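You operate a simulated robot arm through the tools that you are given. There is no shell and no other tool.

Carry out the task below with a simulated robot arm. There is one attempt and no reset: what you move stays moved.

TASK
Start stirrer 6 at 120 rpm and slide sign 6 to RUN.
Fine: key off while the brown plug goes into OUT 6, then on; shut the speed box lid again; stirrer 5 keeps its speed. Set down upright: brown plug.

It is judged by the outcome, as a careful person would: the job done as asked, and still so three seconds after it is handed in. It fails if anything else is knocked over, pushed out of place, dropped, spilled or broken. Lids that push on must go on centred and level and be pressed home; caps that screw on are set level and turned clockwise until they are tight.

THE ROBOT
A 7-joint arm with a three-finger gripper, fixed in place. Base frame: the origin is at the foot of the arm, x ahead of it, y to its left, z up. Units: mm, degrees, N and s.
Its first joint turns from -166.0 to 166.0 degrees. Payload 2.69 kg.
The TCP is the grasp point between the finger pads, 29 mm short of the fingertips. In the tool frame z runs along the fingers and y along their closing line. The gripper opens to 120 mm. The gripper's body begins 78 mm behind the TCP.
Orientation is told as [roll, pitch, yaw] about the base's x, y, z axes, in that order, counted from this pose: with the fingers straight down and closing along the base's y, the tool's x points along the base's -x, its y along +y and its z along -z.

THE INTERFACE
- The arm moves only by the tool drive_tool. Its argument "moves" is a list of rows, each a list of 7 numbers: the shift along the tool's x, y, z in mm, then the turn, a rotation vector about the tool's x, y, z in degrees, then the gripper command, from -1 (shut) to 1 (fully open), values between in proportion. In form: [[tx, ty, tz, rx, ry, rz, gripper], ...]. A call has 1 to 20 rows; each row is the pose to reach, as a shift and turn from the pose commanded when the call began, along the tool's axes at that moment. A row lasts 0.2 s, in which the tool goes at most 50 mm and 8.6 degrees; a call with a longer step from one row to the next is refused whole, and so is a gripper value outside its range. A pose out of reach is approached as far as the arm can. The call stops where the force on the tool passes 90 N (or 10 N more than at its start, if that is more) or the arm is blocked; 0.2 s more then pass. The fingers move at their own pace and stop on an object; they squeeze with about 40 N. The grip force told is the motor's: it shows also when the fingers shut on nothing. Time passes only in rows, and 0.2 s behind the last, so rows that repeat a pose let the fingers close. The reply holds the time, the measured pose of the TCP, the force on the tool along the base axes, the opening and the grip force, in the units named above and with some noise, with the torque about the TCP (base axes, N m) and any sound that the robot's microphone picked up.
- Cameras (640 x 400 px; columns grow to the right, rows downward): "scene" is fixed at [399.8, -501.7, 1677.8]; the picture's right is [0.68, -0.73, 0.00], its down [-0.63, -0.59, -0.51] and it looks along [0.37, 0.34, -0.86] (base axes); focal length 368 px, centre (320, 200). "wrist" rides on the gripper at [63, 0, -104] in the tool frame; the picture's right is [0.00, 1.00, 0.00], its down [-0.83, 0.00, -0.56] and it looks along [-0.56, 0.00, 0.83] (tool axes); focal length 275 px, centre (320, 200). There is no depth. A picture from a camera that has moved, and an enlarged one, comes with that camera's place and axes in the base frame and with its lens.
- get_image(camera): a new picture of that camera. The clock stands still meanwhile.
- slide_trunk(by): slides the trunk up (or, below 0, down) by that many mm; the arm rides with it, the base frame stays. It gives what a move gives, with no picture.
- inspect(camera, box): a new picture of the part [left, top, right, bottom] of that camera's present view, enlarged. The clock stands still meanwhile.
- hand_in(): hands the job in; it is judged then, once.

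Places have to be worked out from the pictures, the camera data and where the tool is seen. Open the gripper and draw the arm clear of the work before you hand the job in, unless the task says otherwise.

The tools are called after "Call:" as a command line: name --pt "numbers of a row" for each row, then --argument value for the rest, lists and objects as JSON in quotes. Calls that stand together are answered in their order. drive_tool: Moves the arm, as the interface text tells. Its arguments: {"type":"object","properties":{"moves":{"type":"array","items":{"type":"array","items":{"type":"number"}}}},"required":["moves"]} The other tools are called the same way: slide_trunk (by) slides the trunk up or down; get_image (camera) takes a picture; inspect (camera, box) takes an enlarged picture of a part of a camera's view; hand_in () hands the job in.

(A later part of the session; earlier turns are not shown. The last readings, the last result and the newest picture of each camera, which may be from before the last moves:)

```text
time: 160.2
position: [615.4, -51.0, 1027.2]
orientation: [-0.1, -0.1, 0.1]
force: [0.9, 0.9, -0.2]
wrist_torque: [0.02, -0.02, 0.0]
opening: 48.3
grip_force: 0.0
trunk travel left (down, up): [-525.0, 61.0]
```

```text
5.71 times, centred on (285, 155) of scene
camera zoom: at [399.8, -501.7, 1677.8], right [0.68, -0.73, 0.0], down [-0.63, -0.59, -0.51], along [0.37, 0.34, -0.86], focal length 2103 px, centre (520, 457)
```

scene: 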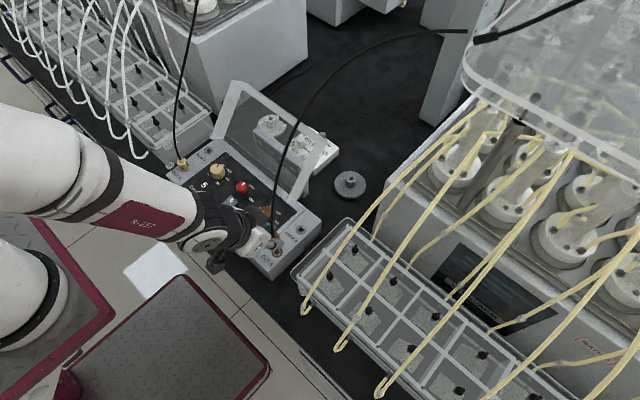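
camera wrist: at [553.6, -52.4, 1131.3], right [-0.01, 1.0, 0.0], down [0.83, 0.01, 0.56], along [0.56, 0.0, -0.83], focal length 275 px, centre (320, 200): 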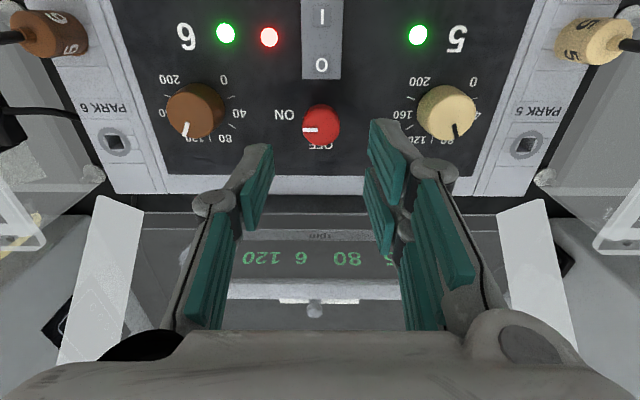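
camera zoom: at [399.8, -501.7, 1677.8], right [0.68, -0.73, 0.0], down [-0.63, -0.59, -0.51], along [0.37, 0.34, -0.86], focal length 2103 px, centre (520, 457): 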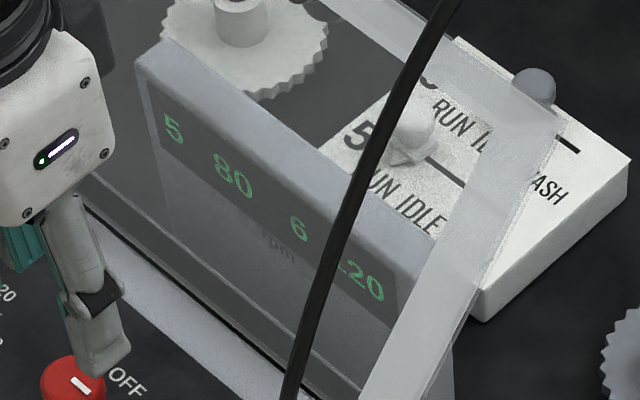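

Display confirms 5: 80 and 6: 120, key ON, lamps 5 and 6 green. Now close the lid: I go up and over to the knob on the far side.

Call:
drive_tool --pt "5 0 -45 0 0 0 0" --pt "10 0 -92 0 0 0 0" --pt "10 0 -140 0 0 0 0" --pt "10 0 -187 0 0 0 0" --pt "10 0 -233 0 0 0 0" --pt "-35 0 -233 0 5 0 0" --pt "-80 0 -233 0 10 0 0" --pt "-125 0 -233 0 15 0 0" --pt "-155 0 -200 0 20 0 0" --pt "-178 0 -160 0 25 0 0" --pt "-178 0 -142 0 27 0 0" --pt "-178 0 -142 0 27 0 0"

Call:
get_image --camera "wrist"

Call:
get_image --camera "scene"

```text
time: 162.8
position: [786.9, -48.1, 1178.1]
orientation: [-0.1, 25.9, -0.1]
force: [0.6, -0.6, -0.8]
wrist_torque: [0.0, -0.01, -0.02]
opening: 59.9
grip_force: 0.0
out of reach, approached as far as the arm can: row 10, 11, 12
trunk travel left (down, up): [-525.0, 61.0]
```

```text
taken
camera wrist: at [776.2, -50.3, 1300.8], right [-0.01, 1.0, 0.0], down [0.99, 0.01, 0.14], along [0.14, 0.0, -0.99], focal length 275 px, centre (320, 200)
```

wrist: 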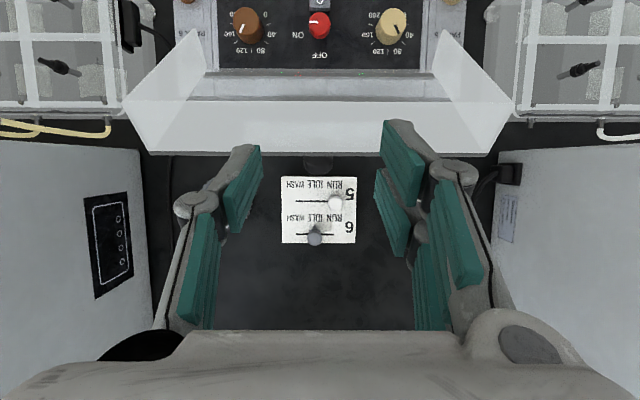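

```text
taken
```

scene: 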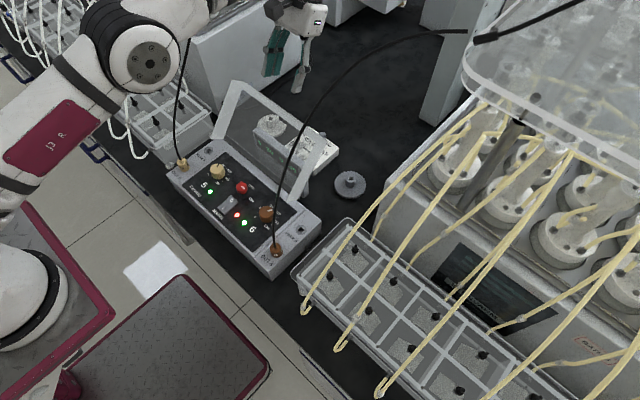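

The lid is resting further back (about 123°): the knob is near (775, -51, 1067). I'll approach the knob from above with open fingers and re-check its position.

Call:
drive_tool --pt "-8 -0.5 14 0 1 0 0" --pt "-16 -1 28 0 2 0 0" --pt "-22.8 -1.5 42.3 0 2 0 0" --pt "-22.8 -1.5 42.3 0 2 0 0"

Call:
get_image --camera "wrist"

```text
time: 163.8
position: [788.0, -50.0, 1128.0]
orientation: [-0.1, 28.9, 0.0]
force: [-0.3, -0.6, 0.8]
wrist_torque: [-0.01, -0.02, -0.03]
opening: 60.1
grip_force: 0.0
out of reach, approached as far as the arm can: row 1, 2
trunk travel left (down, up): [-525.0, 61.0]
```

```text
taken
camera wrist: at [783.5, -51.4, 1251.4], right [0.0, 1.0, 0.0], down [1.0, 0.0, 0.08], along [0.08, 0.0, -1.0], focal length 275 px, centre (320, 200)
```

wrist: 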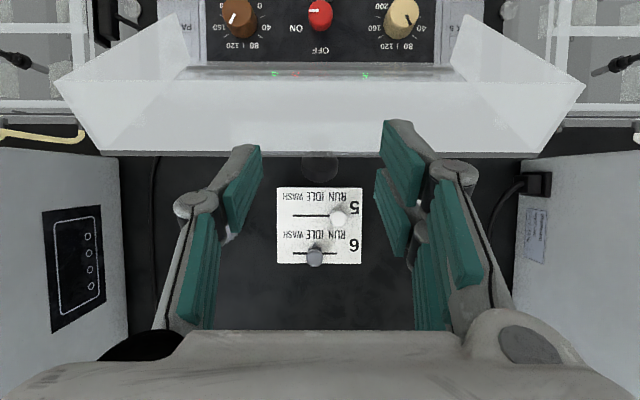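

Knob found at about (778, -51, 1064). Lowering the open fingers around it.

Call:
drive_tool --pt "-10 0 15 0 0 0 0" --pt "-20 0 30 0 0 0 0" --pt "-29.2 0 44.9 0 0 0 0" --pt "-29.2 0 44.9 0 0 0 0"

Call:
get_image --camera "wrist"

Call:
inspect --camera "scene" --box '[200, 60, 340, 200]'

```text
time: 164.8
position: [792.1, -51.0, 1073.6]
orientation: [-0.2, 29.1, -0.1]
force: [-0.1, -0.5, -0.4]
wrist_torque: [-0.01, 0.0, 0.01]
opening: 65.2
grip_force: 0.5
trunk travel left (down, up): [-525.0, 61.0]
```

```text
taken
camera wrist: at [788.6, -52.6, 1196.5], right [0.0, 1.0, 0.0], down [1.0, 0.0, 0.08], along [0.08, 0.0, -1.0], focal length 275 px, centre (320, 200)
```

wrist: 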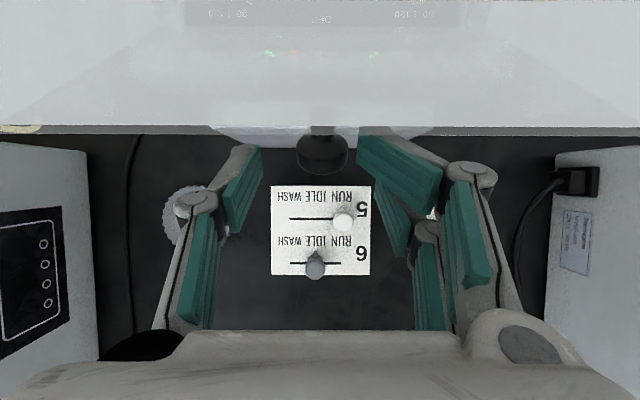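

```text
2.86 times, centred on (270, 130) of scene
camera zoom: at [399.8, -501.7, 1677.8], right [0.68, -0.73, 0.0], down [-0.63, -0.59, -0.51], along [0.37, 0.34, -0.86], focal length 1052 px, centre (463, 400)
```

zoom: 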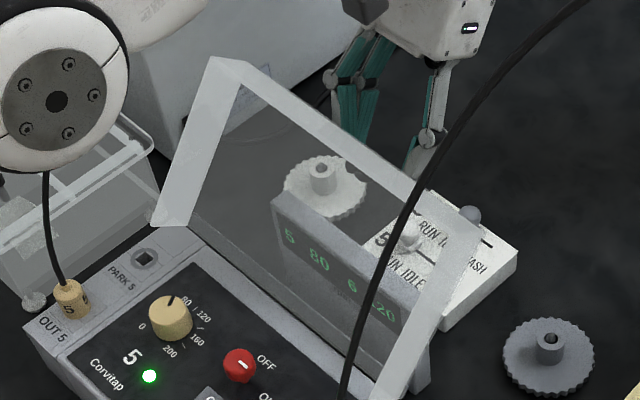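

Call:
inspect --camera "wrist" --box '[220, 100, 470, 290]'

Call:
inspect --camera "scene" --box '[250, 60, 320, 130]'

```text
2.11 times, centred on (345, 195) of wrist
camera zoom: at [788.6, -52.6, 1196.5], right [0.0, 1.0, 0.0], down [1.0, 0.0, 0.08], along [0.08, 0.0, -1.0], focal length 580 px, centre (267, 210)
```

zoom: 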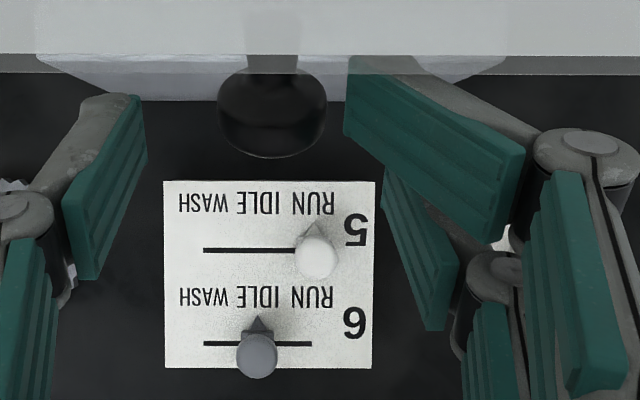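

```text
5.71 times, centred on (285, 95) of scene
camera zoom: at [399.8, -501.7, 1677.8], right [0.68, -0.73, 0.0], down [-0.63, -0.59, -0.51], along [0.37, 0.34, -0.86], focal length 2103 px, centre (520, 800)
```

zoom: 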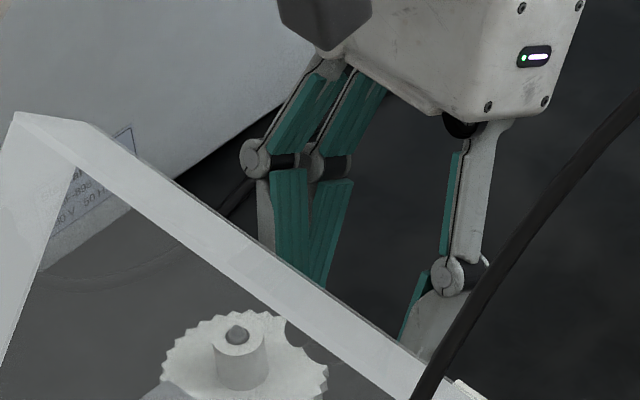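

One of the distal links on the +y side is deflected (opening 65), probably brushing the lid's outer face; force is nil. The ball sits near the tips, so I advance 8 mm along the tool axis and check again.

Call:
drive_tool --pt "-1.5 0 4 0 0 0 0" --pt "-2 0 8 0 0 0 0" --pt "-2 0 8 0 0 0 0"

Call:
inspect --camera "wrist" --box '[180, 80, 480, 290]'

```text
time: 165.7
position: [790.6, -51.3, 1067.7]
orientation: [-0.1, 29.0, 0.0]
force: [0.0, 0.4, -0.2]
wrist_torque: [0.0, -0.01, 0.0]
opening: 59.8
grip_force: 0.0
trunk travel left (down, up): [-525.0, 61.0]
```

```text
1.90 times, centred on (330, 185) of wrist
camera zoom: at [786.1, -52.1, 1190.1], right [0.0, 1.0, 0.0], down [1.0, 0.0, 0.08], along [0.08, 0.0, -1.0], focal length 524 px, centre (301, 229)
```

zoom: 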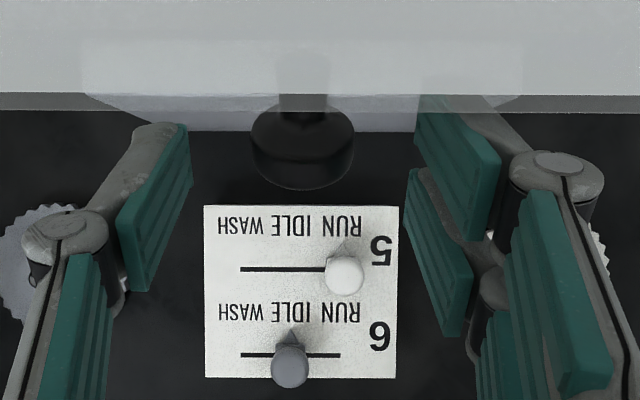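

Fingers are straight again, ball at about (8, 17) mm in the tool frame. I nudge 2 mm toward it and close.

Call:
drive_tool --pt "2 0 0 0 0 0 0" --pt "2 0 0 0 0 0 -0.4" --pt "2 0 0 0 0 0 -1" --pt "2 0 0 0 0 0 -1" --pt "2 0 0 0 0 0 -1"

Call:
inspect --camera "wrist" --box '[180, 80, 480, 290]'

```text
time: 166.8
position: [789.3, -49.6, 1068.4]
orientation: [-0.1, 29.0, 0.0]
force: [2.1, 3.5, 3.0]
wrist_torque: [0.06, 0.07, -0.04]
opening: 24.7
grip_force: 44.7
trunk travel left (down, up): [-525.0, 61.0]
```

```text
1.90 times, centred on (330, 185) of wrist
camera zoom: at [784.2, -51.7, 1191.6], right [-0.01, 1.0, 0.0], down [1.0, 0.0, 0.08], along [0.08, 0.0, -1.0], focal length 524 px, centre (301, 229)
```

zoom: 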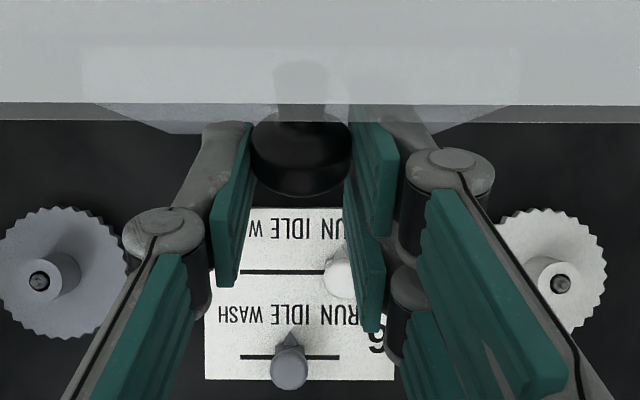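

Gripped well (24.7 mm). Now I bring the lid forward along the reverse arc, first to about 110°, in small steps.

Call:
drive_tool --pt "6.4 0 -2.2 0 0.2 0 -1" --pt "12.9 0 -4.4 0 0.5 0 -1" --pt "18.8 0 -5.4 0 0.8 0 -1" --pt "24.7 0 -6.3 0 1 0 -1" --pt "30.5 0 -6.8 0 1.5 0 -1" --pt "36.3 0 -7.2 0 2 0 -1" --pt "36.3 0 -7.2 0 2 0 -1"

Call:
inspect --camera "wrist" --box '[180, 80, 480, 290]'

Call:
inspect --camera "scene" --box '[190, 70, 330, 210]'

```text
time: 168.4
position: [759.5, -50.3, 1093.1]
orientation: [-0.1, 31.0, 0.0]
force: [7.0, 9.3, -5.8]
wrist_torque: [0.15, -1.29, -0.15]
opening: 24.8
grip_force: 44.7
trunk travel left (down, up): [-525.0, 61.0]
```

```text
1.90 times, centred on (330, 185) of wrist
camera zoom: at [760.3, -51.7, 1215.5], right [-0.01, 1.0, 0.0], down [1.0, 0.01, 0.05], along [0.05, 0.0, -1.0], focal length 524 px, centre (301, 229)
```

zoom: 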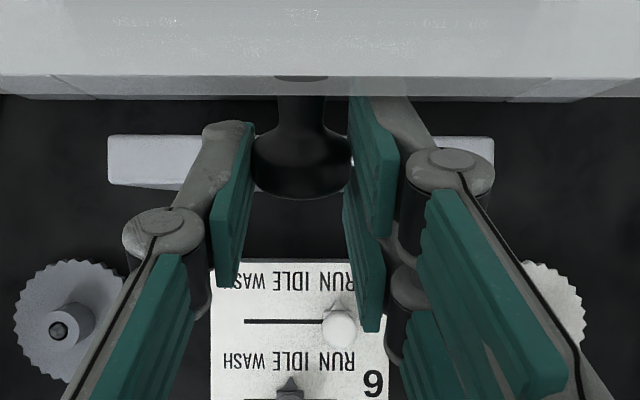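

```text
2.86 times, centred on (260, 140) of scene
camera zoom: at [399.8, -501.7, 1677.8], right [0.68, -0.73, 0.0], down [-0.63, -0.59, -0.51], along [0.37, 0.34, -0.86], focal length 1052 px, centre (491, 371)
```

zoom: 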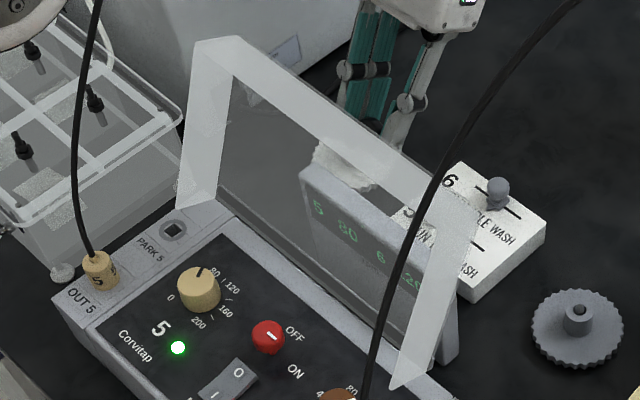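

Smooth. Continue to about 95°.

Call:
drive_tool --pt "5.8 0.5 0.4 0 0.7 0 -1" --pt "11.6 0.5 0.8 0 1.5 0 -1" --pt "17.4 0.5 1.6 0 2.5 0 -1" --pt "23.2 0.5 2.4 0 3.5 0 -1" --pt "28.9 0.5 3.8 0 4.8 0 -1" --pt "34.6 0.5 5.3 0 6 0 -1" --pt "34.6 0.5 5.3 0 6 0 -1"

Call:
inspect --camera "wrist" --box '[180, 80, 480, 290]'

```text
time: 170.1
position: [727.3, -49.7, 1104.7]
orientation: [-0.1, 37.1, 0.0]
force: [4.9, 13.5, -15.1]
wrist_torque: [0.05, -1.43, -0.28]
opening: 24.8
grip_force: 45.3
trunk travel left (down, up): [-525.0, 61.0]
```

```text
1.90 times, centred on (330, 185) of wrist
camera zoom: at [741.2, -51.7, 1227.4], right [0.0, 1.0, 0.0], down [1.0, 0.01, -0.06], along [-0.06, 0.0, -1.0], focal length 524 px, centre (301, 229)
```

zoom: 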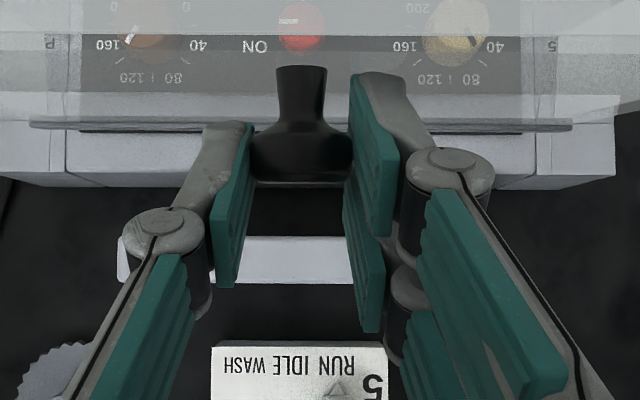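

Call:
drive_tool --pt "5 1 2.9 0 1.2 0 -1" --pt "10 1 5.9 0 2.5 0 -1" --pt "15.1 1 8.9 0 3.7 0 -1" --pt "20.2 1 11.9 0 5 0 -1" --pt "25.1 1 15.2 0 5.5 0 -1" --pt "30 1 18.5 0 6 0 -1" --pt "30 1 18.5 0 6 0 -1"

Call:
inspect --camera "wrist" --box '[180, 80, 480, 290]'

```text
time: 171.7
position: [692.7, -51.4, 1109.8]
orientation: [-0.2, 43.1, -0.1]
force: [6.6, -1.0, -8.5]
wrist_torque: [-0.03, -1.18, -0.07]
opening: 24.4
grip_force: 44.6
trunk travel left (down, up): [-525.0, 61.0]
```

```text
1.90 times, centred on (330, 185) of wrist
camera zoom: at [718.6, -51.6, 1229.4], right [0.0, 1.0, 0.0], down [0.99, 0.0, -0.16], along [-0.16, 0.0, -0.99], focal length 524 px, centre (301, 229)
```

zoom: 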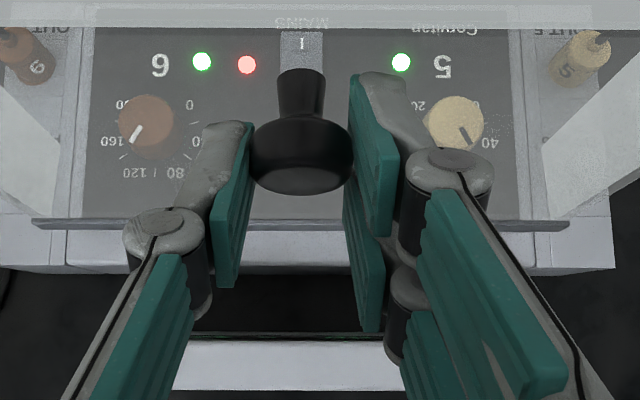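

Call:
drive_tool --pt "4.2 0 4.3 0 0.5 0 -1" --pt "8.4 0 8.7 0 1 0 -1" --pt "12.3 0 13.3 0 1.5 0 -1" --pt "16.1 0 17.9 0 2 0 -1" --pt "19.7 0 22.8 0 2 0 -1" --pt "23.3 0 27.7 0 2 0 -1" --pt "23.3 0 27.7 0 2 0 -1"

Call:
inspect --camera "wrist" --box '[180, 80, 480, 290]'

Call:
inspect --camera "scene" --box '[150, 70, 330, 270]'

```text
time: 173.2
position: [656.6, -51.7, 1103.8]
orientation: [-0.2, 45.1, -0.1]
force: [9.9, -9.2, -5.2]
wrist_torque: [-0.11, -1.27, 0.15]
opening: 24.4
grip_force: 45.0
trunk travel left (down, up): [-525.0, 61.0]
```

```text
1.90 times, centred on (330, 185) of wrist
camera zoom: at [686.4, -51.5, 1223.4], right [0.0, 1.0, 0.0], down [0.98, 0.0, -0.2], along [-0.2, 0.0, -0.98], focal length 524 px, centre (301, 229)
```

zoom: 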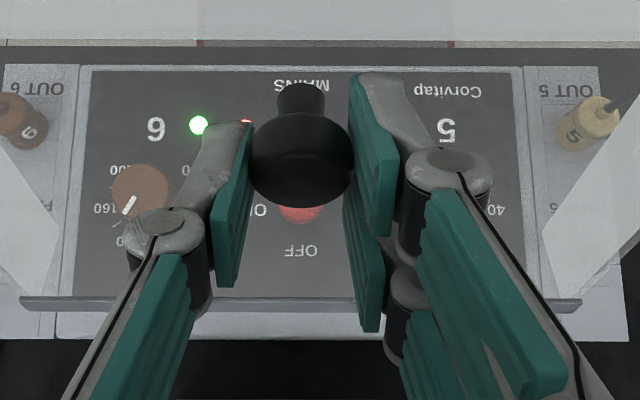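

```text
2.00 times, centred on (240, 170) of scene
camera zoom: at [399.8, -501.7, 1677.8], right [0.68, -0.73, 0.0], down [-0.63, -0.59, -0.51], along [0.37, 0.34, -0.86], focal length 736 px, centre (480, 260)
```

zoom: 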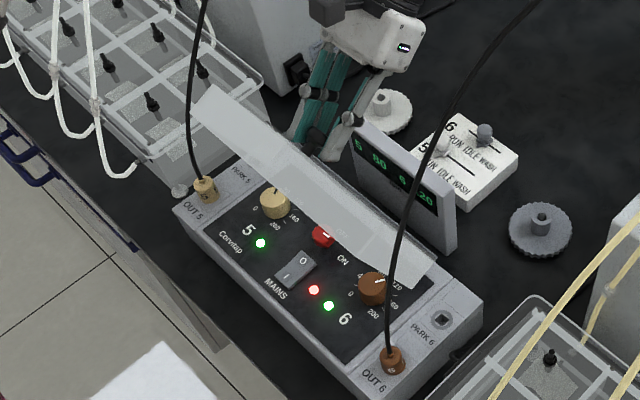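

The lid is at about 65° and the ball is still well within the pads. From here tool and lid can rotate together; next 20°.

Call:
drive_tool --pt "3.4 -0.5 5.1 0 -2.5 0 -1" --pt "6.8 -0.5 10.2 0 -5 0 -1" --pt "9.7 -0.5 15.5 0 -7.5 0 -1" --pt "12.7 -0.5 20.8 0 -10 0 -1" --pt "15.1 -0.5 26.4 0 -12.5 0 -1" --pt "17.6 -0.5 32 0 -15 0 -1" --pt "19.6 -0.5 37.8 0 -17.5 0 -1" --pt "21.5 -0.5 43.6 0 -20 0 -1" --pt "21.5 -0.5 43.6 0 -20 0 -1"

Call:
inspect --camera "wrist" --box '[180, 80, 480, 290]'

```text
time: 175.2
position: [611.0, -51.0, 1090.3]
orientation: [-0.1, 25.0, 0.0]
force: [0.3, 6.8, 3.7]
wrist_torque: [0.1, -0.39, -0.08]
opening: 24.6
grip_force: 44.8
trunk travel left (down, up): [-525.0, 61.0]
```

```text
1.90 times, centred on (330, 185) of wrist
camera zoom: at [598.0, -51.7, 1211.8], right [0.0, 1.0, 0.0], down [0.99, 0.0, 0.15], along [0.15, 0.0, -0.99], focal length 524 px, centre (301, 229)
```

zoom: 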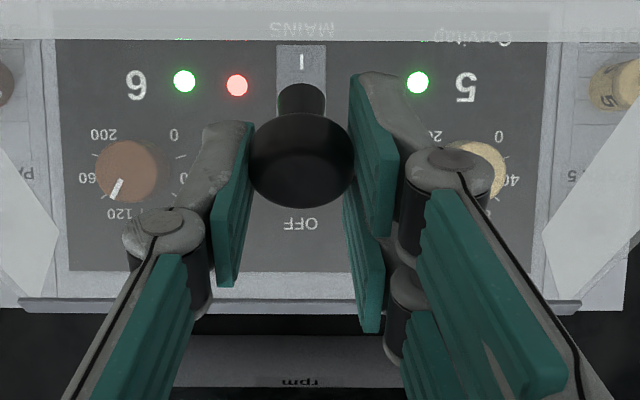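

Very smooth. Repeating the same 20° increment (to about 25°).

Call:
drive_tool --pt "3.4 0.4 5.1 0 -2.5 0 -1" --pt "6.8 0.4 10.2 0 -5 0 -1" --pt "9.7 0.4 15.5 0 -7.5 0 -1" --pt "12.7 0.4 20.8 0 -10 0 -1" --pt "15.1 0.4 26.4 0 -12.5 0 -1" --pt "17.6 0.4 32 0 -15 0 -1" --pt "19.6 0.4 37.8 0 -17.5 0 -1" --pt "21.5 0.4 43.6 0 -20 0 -1" --pt "21.5 0.4 43.6 0 -20 0 -1"

Call:
inspect --camera "wrist" --box '[180, 80, 480, 290]'

```text
time: 177.2
position: [571.2, -51.0, 1060.0]
orientation: [0.0, 5.1, 0.0]
force: [-7.2, -5.5, 11.9]
wrist_torque: [-0.11, -0.7, -0.03]
opening: 24.3
grip_force: 44.9
trunk travel left (down, up): [-525.0, 61.0]
```

```text
1.90 times, centred on (330, 185) of wrist
camera zoom: at [518.7, -51.6, 1169.6], right [0.0, 1.0, 0.0], down [0.88, 0.0, 0.48], along [0.48, 0.0, -0.88], focal length 524 px, centre (301, 229)
```

zoom: 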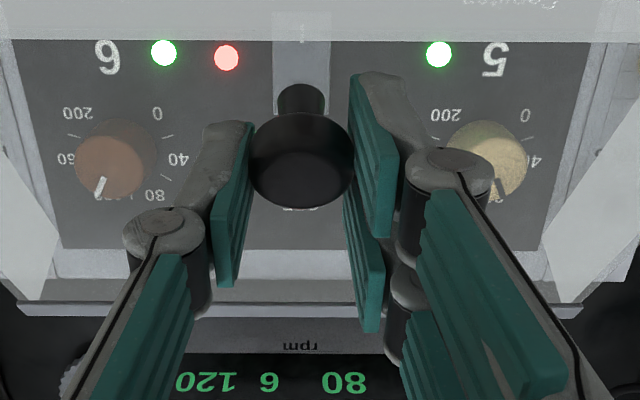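

Display still reads 80 / 120. Another 18° down.

Call:
drive_tool --pt "3.4 0 5.1 0 -2.5 0 -1" --pt "6.8 0 10.2 0 -5 0 -1" --pt "9.7 0 15.5 0 -7.5 0 -1" --pt "12.7 0 20.8 0 -10 0 -1" --pt "15.1 0 26.4 0 -12.5 0 -1" --pt "17.6 0 32 0 -15 0 -1" --pt "19.6 0 37.8 0 -17.5 0 -1" --pt "19.6 0 37.8 0 -17.5 0 -1"

Call:
get_image --camera "wrist"

Call:
inspect --camera "scene" --box '[150, 110, 340, 290]'

```text
time: 179.1
position: [548.5, -50.2, 1024.4]
orientation: [-0.1, -12.5, -0.1]
force: [-9.7, -10.7, 6.0]
wrist_torque: [-0.18, -0.34, -0.01]
opening: 24.2
grip_force: 44.7
trunk travel left (down, up): [-525.0, 61.0]
```

```text
taken
camera wrist: at [465.4, -51.7, 1112.5], right [0.0, 1.0, 0.0], down [0.69, 0.01, 0.72], along [0.72, 0.0, -0.69], focal length 275 px, centre (320, 200)
```

wrist: 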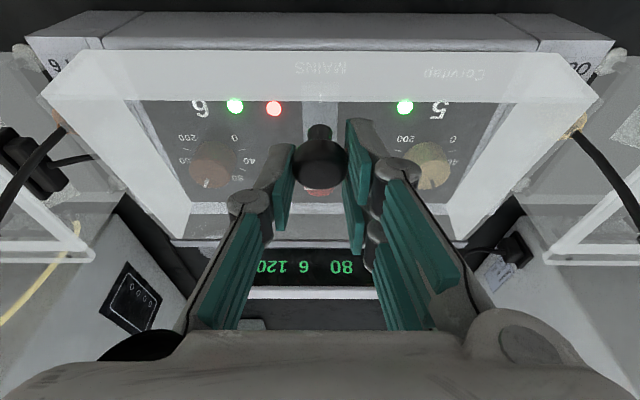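

```text
2.22 times, centred on (245, 200) of scene
camera zoom: at [399.8, -501.7, 1677.8], right [0.68, -0.73, 0.0], down [-0.63, -0.59, -0.51], along [0.37, 0.34, -0.86], focal length 818 px, centre (487, 200)
```

zoom: 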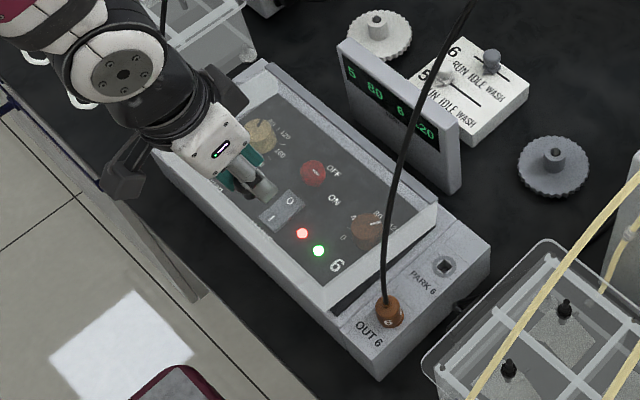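

About 8° left. Lowering the rest gently, watching for the upward contact force.

Call:
drive_tool --pt "3.4 -0.5 5.1 0 -2.5 0 -1" --pt "6.8 -0.5 10.2 0 -5 0 -1" --pt "8.2 -0.5 12.8 0 -5.5 0 -1" --pt "8.2 -0.5 12.8 0 -5.5 0 -1"

```text
time: 180.1
position: [544.1, -50.2, 1009.4]
orientation: [-0.1, -18.0, 0.1]
force: [-9.8, -6.5, 8.7]
wrist_torque: [-0.1, -0.95, 0.02]
opening: 24.5
grip_force: 44.7
trunk travel left (down, up): [-525.0, 61.0]
```

Call:
drive_tool --pt "0.8 0 1.3 0 0 0 -1" --pt "1.6 0 2.7 0 0 0 -1" --pt "2.4 0 4 0 0 0 -1" --pt "2.4 0 4 0 0 0 -1"

Call:
inspect --camera "scene" --box '[150, 110, 340, 290]'

```text
time: 181.1
position: [543.4, -50.0, 1006.1]
orientation: [-0.1, -18.1, 0.1]
force: [-3.0, 0.9, 8.8]
wrist_torque: [0.0, -1.11, 0.05]
opening: 24.2
grip_force: 44.9
trunk travel left (down, up): [-525.0, 61.0]
```

```text
2.22 times, centred on (245, 200) of scene
camera zoom: at [399.8, -501.7, 1677.8], right [0.68, -0.73, 0.0], down [-0.63, -0.59, -0.51], along [0.37, 0.34, -0.86], focal length 818 px, centre (487, 200)
```

zoom: 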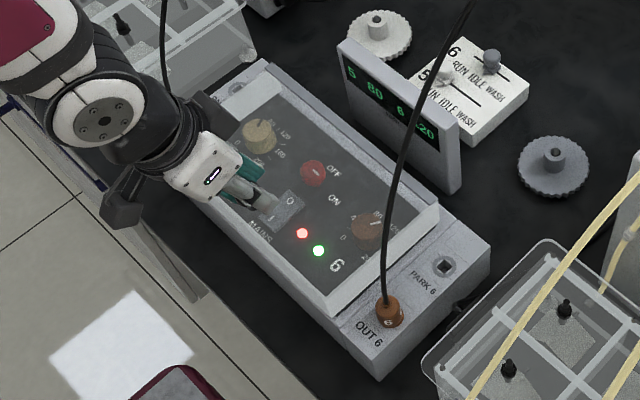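

Call:
drive_tool --pt "0.6 0 1.3 0 0 0 -1" --pt "1.2 0 2.7 0 0 0 -1" --pt "1.8 0 4 0 0 0 -1" --pt "1.8 0 4 0 0 0 -1"

```text
time: 182.1
position: [542.5, -49.3, 1002.1]
orientation: [0.0, -18.2, 0.1]
force: [0.1, 8.2, 31.6]
wrist_torque: [0.15, -0.2, -0.01]
opening: 24.7
grip_force: 44.7
trunk travel left (down, up): [-525.0, 61.0]
```

Contact force 32 N: the lid is down on the box. Release and withdraw upward, then inspect.

Call:
drive_tool --pt "0 0 0 0 0 0 -0.5" --pt "0 0 0 0 0 0 0" --pt "0 0 0 0 0 0 0" --pt "0 0 -25 0 0 0 0" --pt "0 0 -60 0 5 0 0" --pt "0 0 -100 0 10 0 0" --pt "0 0 -140 0 15 0 0" --pt "0 0 -160 0 18 0 0" --pt "0 0 -160 0 18 0 0"

Call:
get_image --camera "wrist"

Call:
inspect --camera "scene" --box '[150, 110, 340, 290]'

```text
time: 184.1
position: [492.5, -53.4, 1153.4]
orientation: [-0.2, -0.1, 0.0]
force: [-0.2, -0.3, -0.2]
wrist_torque: [-0.01, 0.02, 0.0]
opening: 60.1
grip_force: 0.0
trunk travel left (down, up): [-525.0, 61.0]
```

```text
taken
camera wrist: at [432.3, -53.9, 1258.9], right [-0.01, 1.0, 0.0], down [0.83, 0.01, 0.56], along [0.56, 0.0, -0.83], focal length 275 px, centre (320, 200)
```

wrist: 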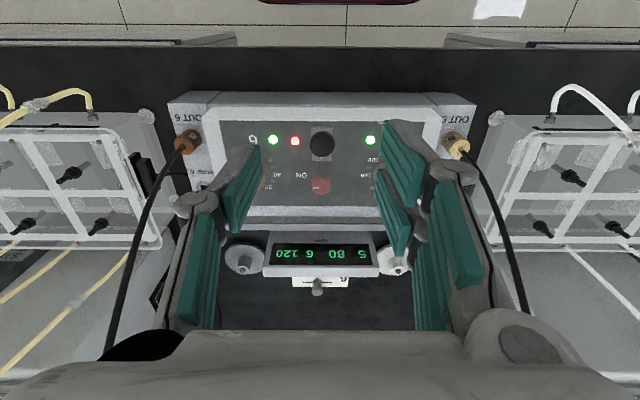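

```text
2.22 times, centred on (245, 200) of scene
camera zoom: at [399.8, -501.7, 1677.8], right [0.68, -0.73, 0.0], down [-0.63, -0.59, -0.51], along [0.37, 0.34, -0.86], focal length 818 px, centre (487, 200)
```

zoom: 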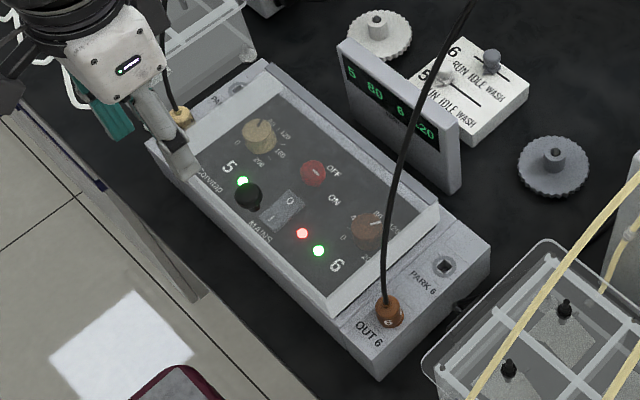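

The lid is shut and the display shows 80 and 120. Last task: sign 6. Its grey knob is near (883, -58); RUN is about 27 mm toward +y. I move over to it at a safe height.

Call:
drive_tool --pt "-43 0 -15 0 0 0 0" --pt "-88 0 -15 0 0 0 0" --pt "-133 -1 -15 0 0 0 0" --pt "-178 -2 -15 0 0 0 0" --pt "-223 -3 -15 0 0 0 0" --pt "-268 -3 -10 0 0 0 0" --pt "-313 -3 0 0 0 0 0" --pt "-350 -3 20 0 0 0 0" --pt "-375 -3 45 0 0 0 0" --pt "-380 -3 60 0 0 0 0" --pt "-380 -3 60 0 0 0 0"

Call:
get_image --camera "wrist"

Call:
get_image --camera "scene"

```text
time: 186.4
position: [873.6, -52.1, 1092.4]
orientation: [-0.1, 0.0, -0.1]
force: [0.2, -0.2, 0.5]
wrist_torque: [0.03, -0.01, -0.01]
opening: 59.8
grip_force: 0.0
trunk travel left (down, up): [-525.0, 61.0]
```

```text
taken
camera wrist: at [812.2, -54.5, 1196.9], right [-0.01, 1.0, 0.0], down [0.83, 0.01, 0.56], along [0.56, 0.0, -0.83], focal length 275 px, centre (320, 200)
```

wrist: 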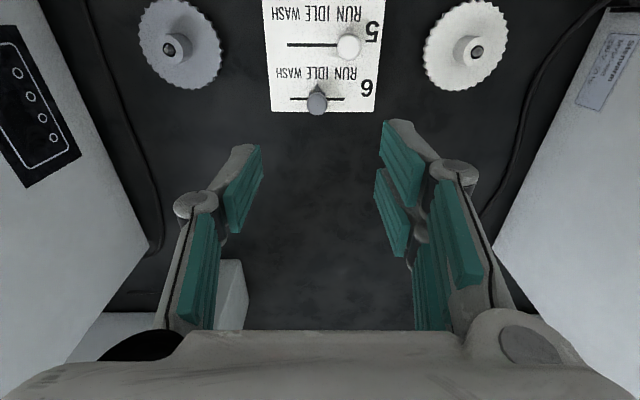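

```text
taken
```

scene: 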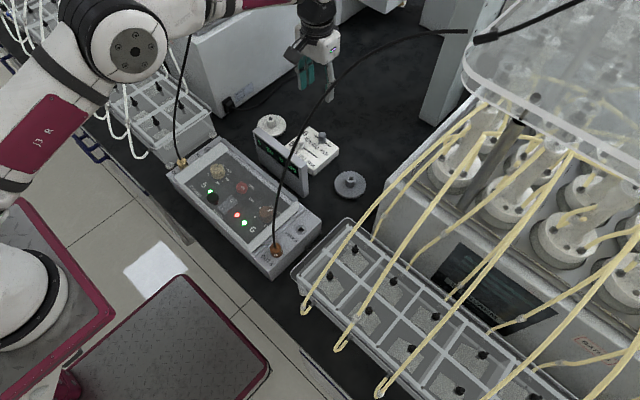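

Call:
drive_tool --pt "-6 -1.5 40 0 0 0 0" --pt "-12 -3 80 0 0 0 -0.2" --pt "-12 -3 92 0 0 0 -0.3" --pt "-12 -3 92 0 0 0 -0.3"

Call:
get_image --camera "wrist"

Call:
inspect --camera "scene" --box '[270, 70, 370, 180]'

```text
time: 187.4
position: [886.5, -57.1, 999.3]
orientation: [-0.1, 0.0, 0.0]
force: [-0.4, 0.3, 0.9]
wrist_torque: [-0.02, 0.0, 0.0]
opening: 41.9
grip_force: 0.0
trunk travel left (down, up): [-525.0, 61.0]
```

```text
taken
camera wrist: at [824.5, -58.0, 1104.9], right [-0.01, 1.0, 0.0], down [0.83, 0.01, 0.56], along [0.56, 0.0, -0.83], focal length 275 px, centre (320, 200)
```

wrist: 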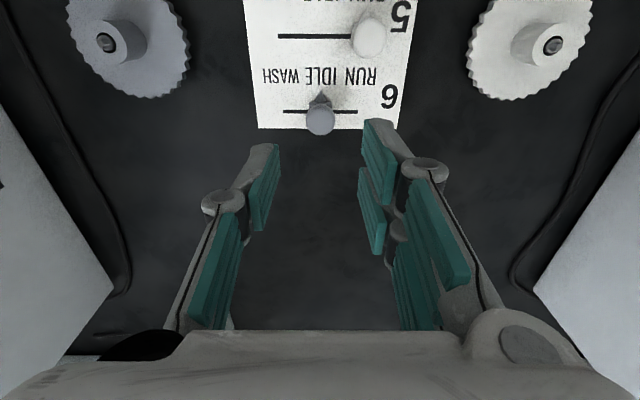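

```text
3.64 times, centred on (320, 125) of scene
camera zoom: at [399.8, -501.7, 1677.8], right [0.68, -0.73, 0.0], down [-0.63, -0.59, -0.51], along [0.37, 0.34, -0.86], focal length 1338 px, centre (320, 473)
```

zoom: 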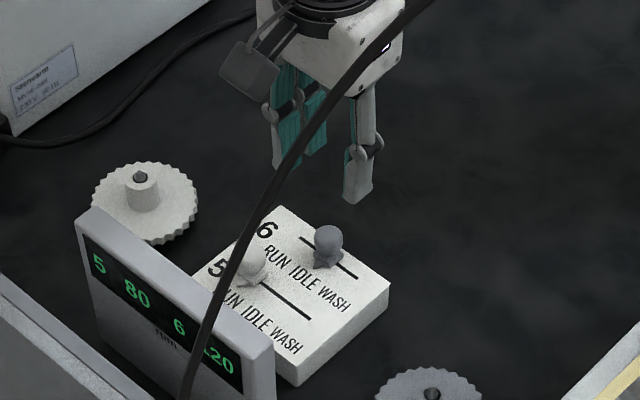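

The knob is centred in x and y. Ball centre is near z 902, so I lower to put the tips just above the sign block, in stages.

Call:
drive_tool --pt "0 0 30 0 0 0 -0.3" --pt "0 0 55 0 0 0 -0.3" --pt "0 0 70 0 0 0 -0.3" --pt "0 0 76 0 0 0 -0.3" --pt "0 0 76 0 0 0 -0.3"

Call:
get_image --camera "wrist"

Call:
inspect --camera "scene" --box '[280, 90, 360, 180]'

```text
time: 188.7
position: [886.0, -56.1, 923.4]
orientation: [-0.1, 0.0, 0.0]
force: [-0.4, -0.9, -0.1]
wrist_torque: [-0.03, -0.02, 0.02]
opening: 42.0
grip_force: 0.0
trunk travel left (down, up): [-525.0, 61.0]
```

```text
taken
camera wrist: at [823.8, -57.5, 1028.9], right [-0.01, 1.0, 0.0], down [0.83, 0.01, 0.56], along [0.56, 0.0, -0.83], focal length 275 px, centre (320, 200)
```

wrist: 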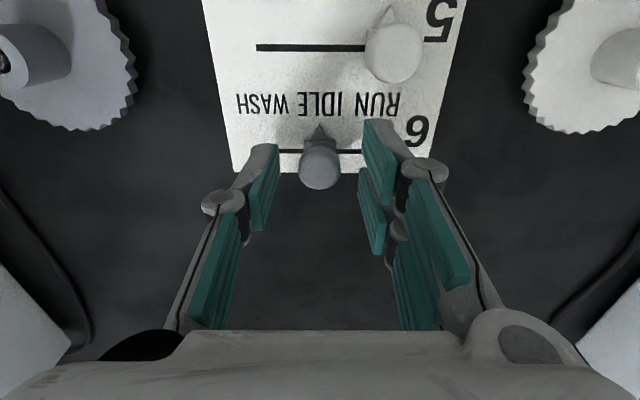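

```text
4.44 times, centred on (320, 135) of scene
camera zoom: at [399.8, -501.7, 1677.8], right [0.68, -0.73, 0.0], down [-0.63, -0.59, -0.51], along [0.37, 0.34, -0.86], focal length 1636 px, centre (320, 489)
```

zoom: 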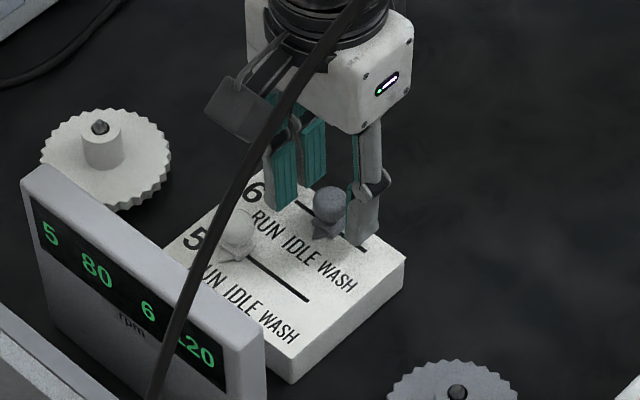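

The ball sits 15 mm below the TCP between the fingers. I narrow the fingers to ~25 mm as a cage and push the knob toward +y in small steps.

Call:
drive_tool --pt "0 0 0 0 0 0 -0.45" --pt "0 0 0 0 0 0 -0.58" --pt "0 0 0 0 0 0 -0.58" --pt "0 5 0 0 0 0 -0.58" --pt "0 10 0 0 0 0 -0.58" --pt "0 15 0 0 0 0 -0.58" --pt "0 20 0 0 0 0 -0.58" --pt "0 24 0 0 0 0 -0.58" --pt "0 24 0 0 0 0 -0.58"

Call:
get_image --camera "wrist"

```text
time: 190.7
position: [885.0, -30.1, 924.3]
orientation: [-0.2, -0.1, 0.1]
force: [0.1, 0.3, 0.3]
wrist_torque: [0.02, -0.01, 0.01]
opening: 25.7
grip_force: 0.1
trunk travel left (down, up): [-525.0, 61.0]
```

```text
taken
camera wrist: at [823.0, -32.7, 1029.2], right [-0.01, 1.0, 0.0], down [0.83, 0.01, 0.56], along [0.56, 0.0, -0.83], focal length 275 px, centre (320, 200)
```

wrist: 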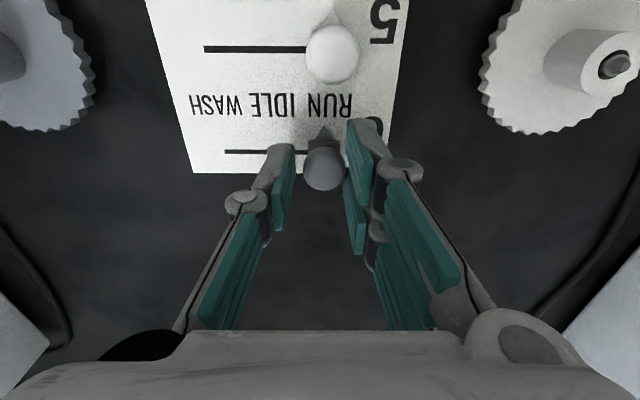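

Call:
drive_tool --pt "0 2 0 0 0 0 -0.58" --pt "0 4 0 0 0 0 -0.58" --pt "0 6 0 0 0 0 -0.58" --pt "0 6 0 0 0 0 -0.58"

Call:
inspect --camera "wrist" --box '[220, 0, 420, 200]'

```text
time: 191.7
position: [885.5, -26.5, 923.3]
orientation: [-0.1, 0.0, 0.0]
force: [-0.3, -0.9, -1.1]
wrist_torque: [0.01, 0.02, 0.01]
opening: 24.9
grip_force: 0.0
trunk travel left (down, up): [-525.0, 61.0]
```

```text
2.00 times, centred on (320, 100) of wrist
camera zoom: at [823.2, -27.6, 1028.3], right [-0.01, 1.0, 0.0], down [0.83, 0.01, 0.56], along [0.56, 0.0, -0.83], focal length 551 px, centre (320, 400)
```

zoom: 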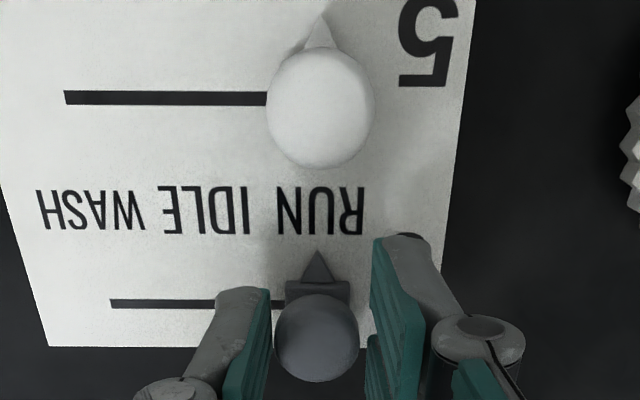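

Knob 6's pointer is now at RUN, in line with knob 5. A small further push to check it's at the end of the slot.

Call:
drive_tool --pt "0 1 0 0 0 0 -0.58" --pt "0 2 0 0 0 0 -0.58" --pt "0 3 0 0 0 0 -0.58" --pt "0 3 0 0 0 0 -0.58"

Call:
inspect --camera "wrist" --box '[220, 0, 420, 200]'

```text
time: 192.7
position: [886.5, -24.1, 924.2]
orientation: [-0.2, 0.0, 0.0]
force: [1.0, -2.6, -1.0]
wrist_torque: [-0.05, -0.05, 0.04]
opening: 26.7
grip_force: 1.5
trunk travel left (down, up): [-525.0, 61.0]
```

```text
2.00 times, centred on (320, 100) of wrist
camera zoom: at [823.2, -25.0, 1028.8], right [-0.01, 1.0, 0.0], down [0.83, 0.01, 0.56], along [0.56, 0.0, -0.83], focal length 551 px, centre (320, 400)
```

zoom: 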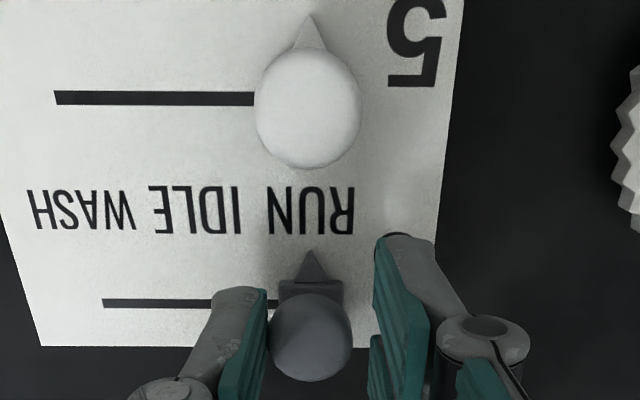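

The knob no longer moves (light contact force), so it is at the RUN end. Open the fingers and lift straight up.

Call:
drive_tool --pt "0 0 0 0 0 0 -0.3" --pt "0 -2 0 0 0 0 -0.2" --pt "0 -2 -20 0 0 0 -0.2" --pt "0 -2 -60 0 0 0 0" --pt "0 -2 -105 0 0 0 0" --pt "0 -2 -150 0 0 0 0" --pt "0 -2 -190 0 0 0 0" --pt "0 -2 -190 0 0 0 0"

Call:
get_image --camera "wrist"

Call:
inspect --camera "scene" --box '[240, 90, 380, 210]'

```text
time: 194.4
position: [883.3, -27.8, 1114.8]
orientation: [-0.1, 0.1, 0.0]
force: [-0.5, -0.4, -0.1]
wrist_torque: [0.01, -0.02, 0.03]
opening: 60.2
grip_force: 0.0
trunk travel left (down, up): [-525.0, 61.0]
```

```text
taken
camera wrist: at [822.3, -28.4, 1219.9], right [-0.01, 1.0, 0.0], down [0.83, 0.01, 0.56], along [0.56, 0.0, -0.83], focal length 275 px, centre (320, 200)
```

wrist: 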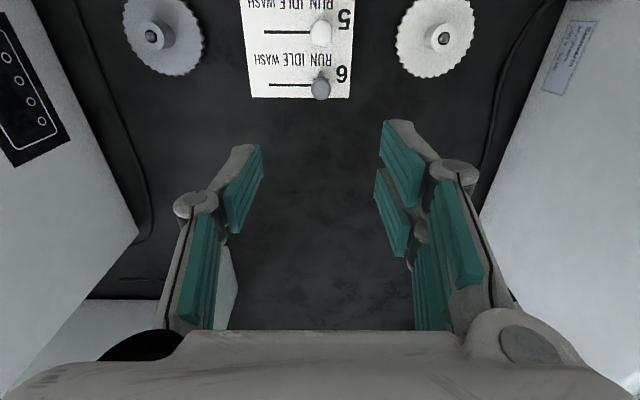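

```text
3.33 times, centred on (310, 150) of scene
camera zoom: at [399.8, -501.7, 1677.8], right [0.68, -0.73, 0.0], down [-0.63, -0.59, -0.51], along [0.37, 0.34, -0.86], focal length 1227 px, centre (353, 367)
```

zoom: 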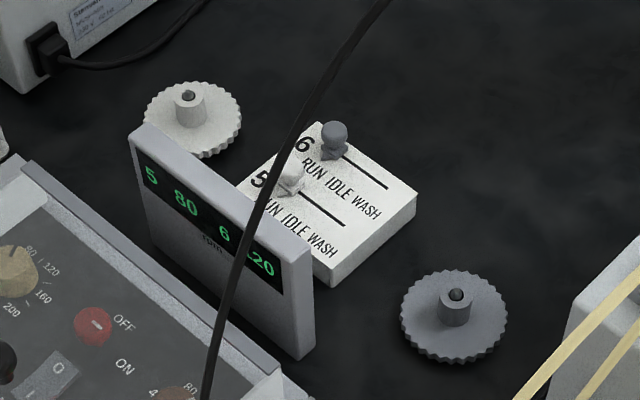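

Sign 6 stands at RUN; the sign block and display have not moved. Now I draw the arm back clear of the work and check everything.

Call:
drive_tool --pt "0 0 -45 0 0 0 0" --pt "10 0 -90 0 0 0 0" --pt "40 0 -125 0 0 0 0" --pt "85 0 -140 0 0 0 0" --pt "130 0 -145 0 0 0 0" --pt "175 0 -145 0 0 0 0" --pt "220 0 -145 0 0 0 0" --pt "265 0 -145 0 0 0 0" --pt "310 0 -145 0 0 0 0" --pt "350 0 -145 0 0 0 0" --pt "370 0 -145 0 0 0 0" --pt "370 0 -145 0 0 0 0"

Call:
get_image --camera "wrist"

Call:
get_image --camera "scene"

```text
time: 197.1
position: [515.8, -26.0, 1259.2]
orientation: [-0.2, 0.0, 0.1]
force: [-0.2, 0.2, 0.0]
wrist_torque: [-0.01, 0.0, 0.02]
opening: 60.0
grip_force: 0.1
trunk travel left (down, up): [-525.0, 61.0]
```

```text
taken
camera wrist: at [452.8, -27.4, 1365.1], right [-0.01, 1.0, 0.0], down [0.83, 0.01, 0.56], along [0.56, 0.0, -0.83], focal length 275 px, centre (320, 200)
```

wrist: 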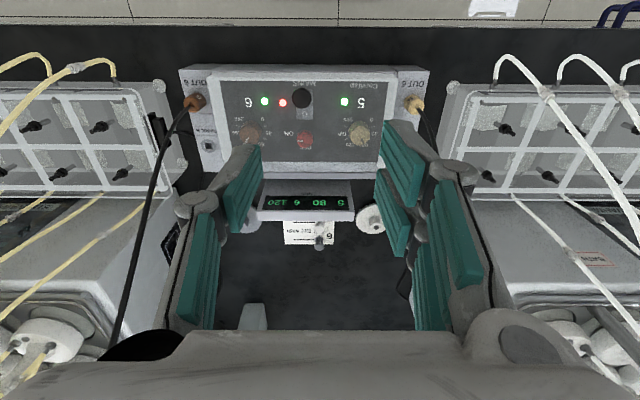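

```text
taken
```

scene: 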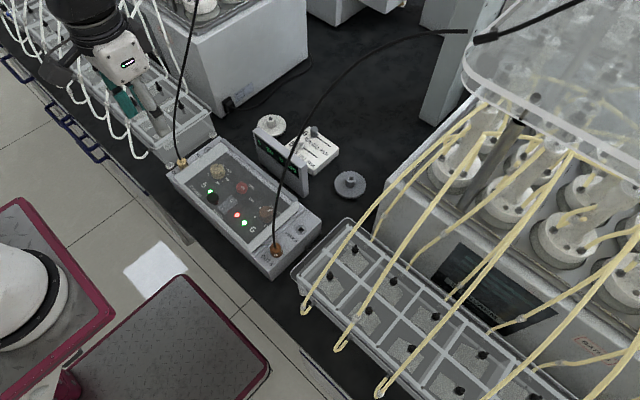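

Call:
inspect --camera "wrist" --box '[180, 60, 440, 220]'

Call:
inspect --camera "scene" --box '[160, 130, 330, 285]'

Call:
inspect --camera "scene" --box '[250, 200, 330, 280]'

```text
2.46 times, centred on (310, 140) of wrist
camera zoom: at [452.8, -27.4, 1365.1], right [-0.01, 1.0, 0.0], down [0.83, 0.01, 0.56], along [0.56, 0.0, -0.83], focal length 678 px, centre (345, 348)
```

zoom: 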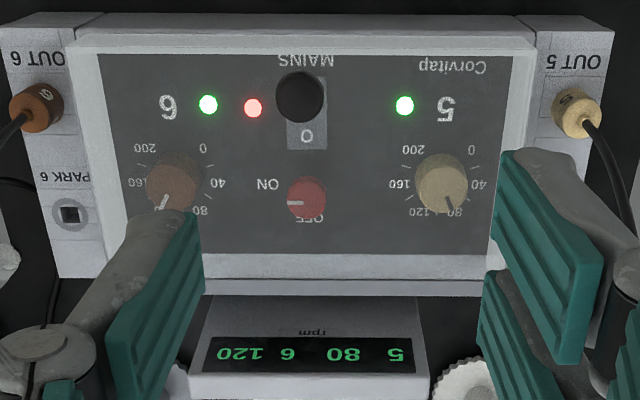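

```text
2.58 times, centred on (245, 208) of scene
camera zoom: at [399.8, -501.7, 1677.8], right [0.68, -0.73, 0.0], down [-0.63, -0.59, -0.51], along [0.37, 0.34, -0.86], focal length 950 px, centre (514, 181)
```

zoom: 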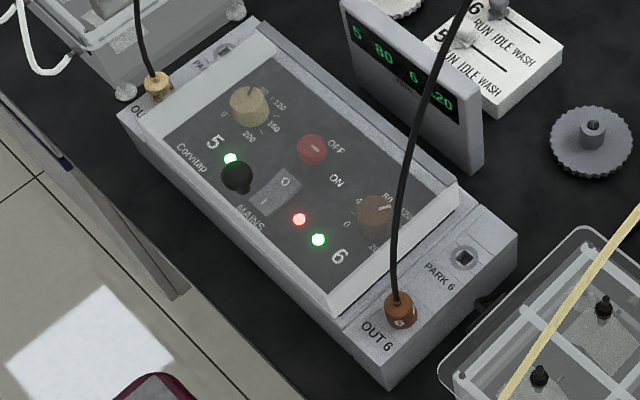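

```text
5.00 times, centred on (290, 240) of scene
camera zoom: at [399.8, -501.7, 1677.8], right [0.68, -0.73, 0.0], down [-0.63, -0.59, -0.51], along [0.37, 0.34, -0.86], focal length 1840 px, centre (470, 0)
```

zoom: 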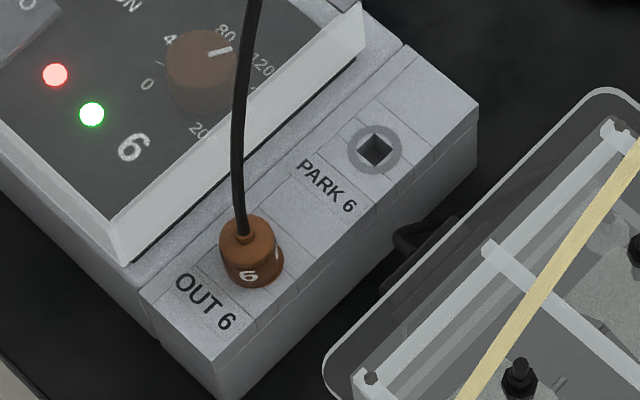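

The plug looks slightly different from how it sat in PARK (a bit of the socket ring shows). Let me look closer before deciding.

Call:
inspect --camera "scene" --box '[262, 235, 292, 265]'

Call:
inspect --camera "wrist" --box '[170, 80, 230, 130]'

```text
13.33 times, centred on (277, 250) of scene
camera zoom: at [399.8, -501.7, 1677.8], right [0.68, -0.73, 0.0], down [-0.63, -0.59, -0.51], along [0.37, 0.34, -0.86], focal length 4908 px, centre (893, -467)
```

zoom: 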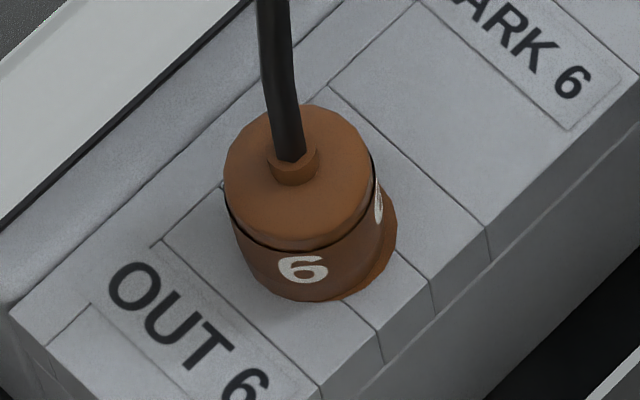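

```text
8.00 times, centred on (200, 105) of wrist
camera zoom: at [452.8, -27.4, 1365.1], right [-0.01, 1.0, 0.0], down [0.83, 0.01, 0.56], along [0.56, 0.0, -0.83], focal length 2202 px, centre (1280, 960)
```

zoom: 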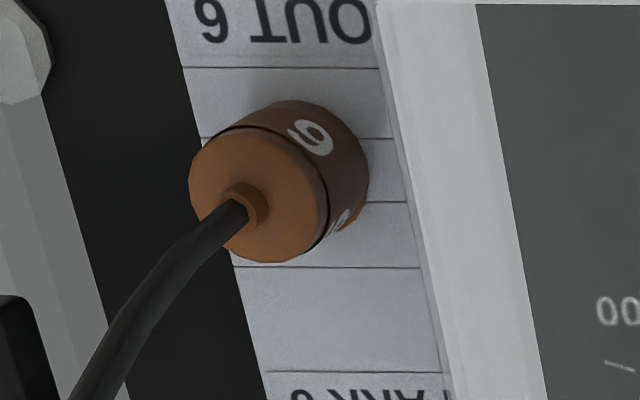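

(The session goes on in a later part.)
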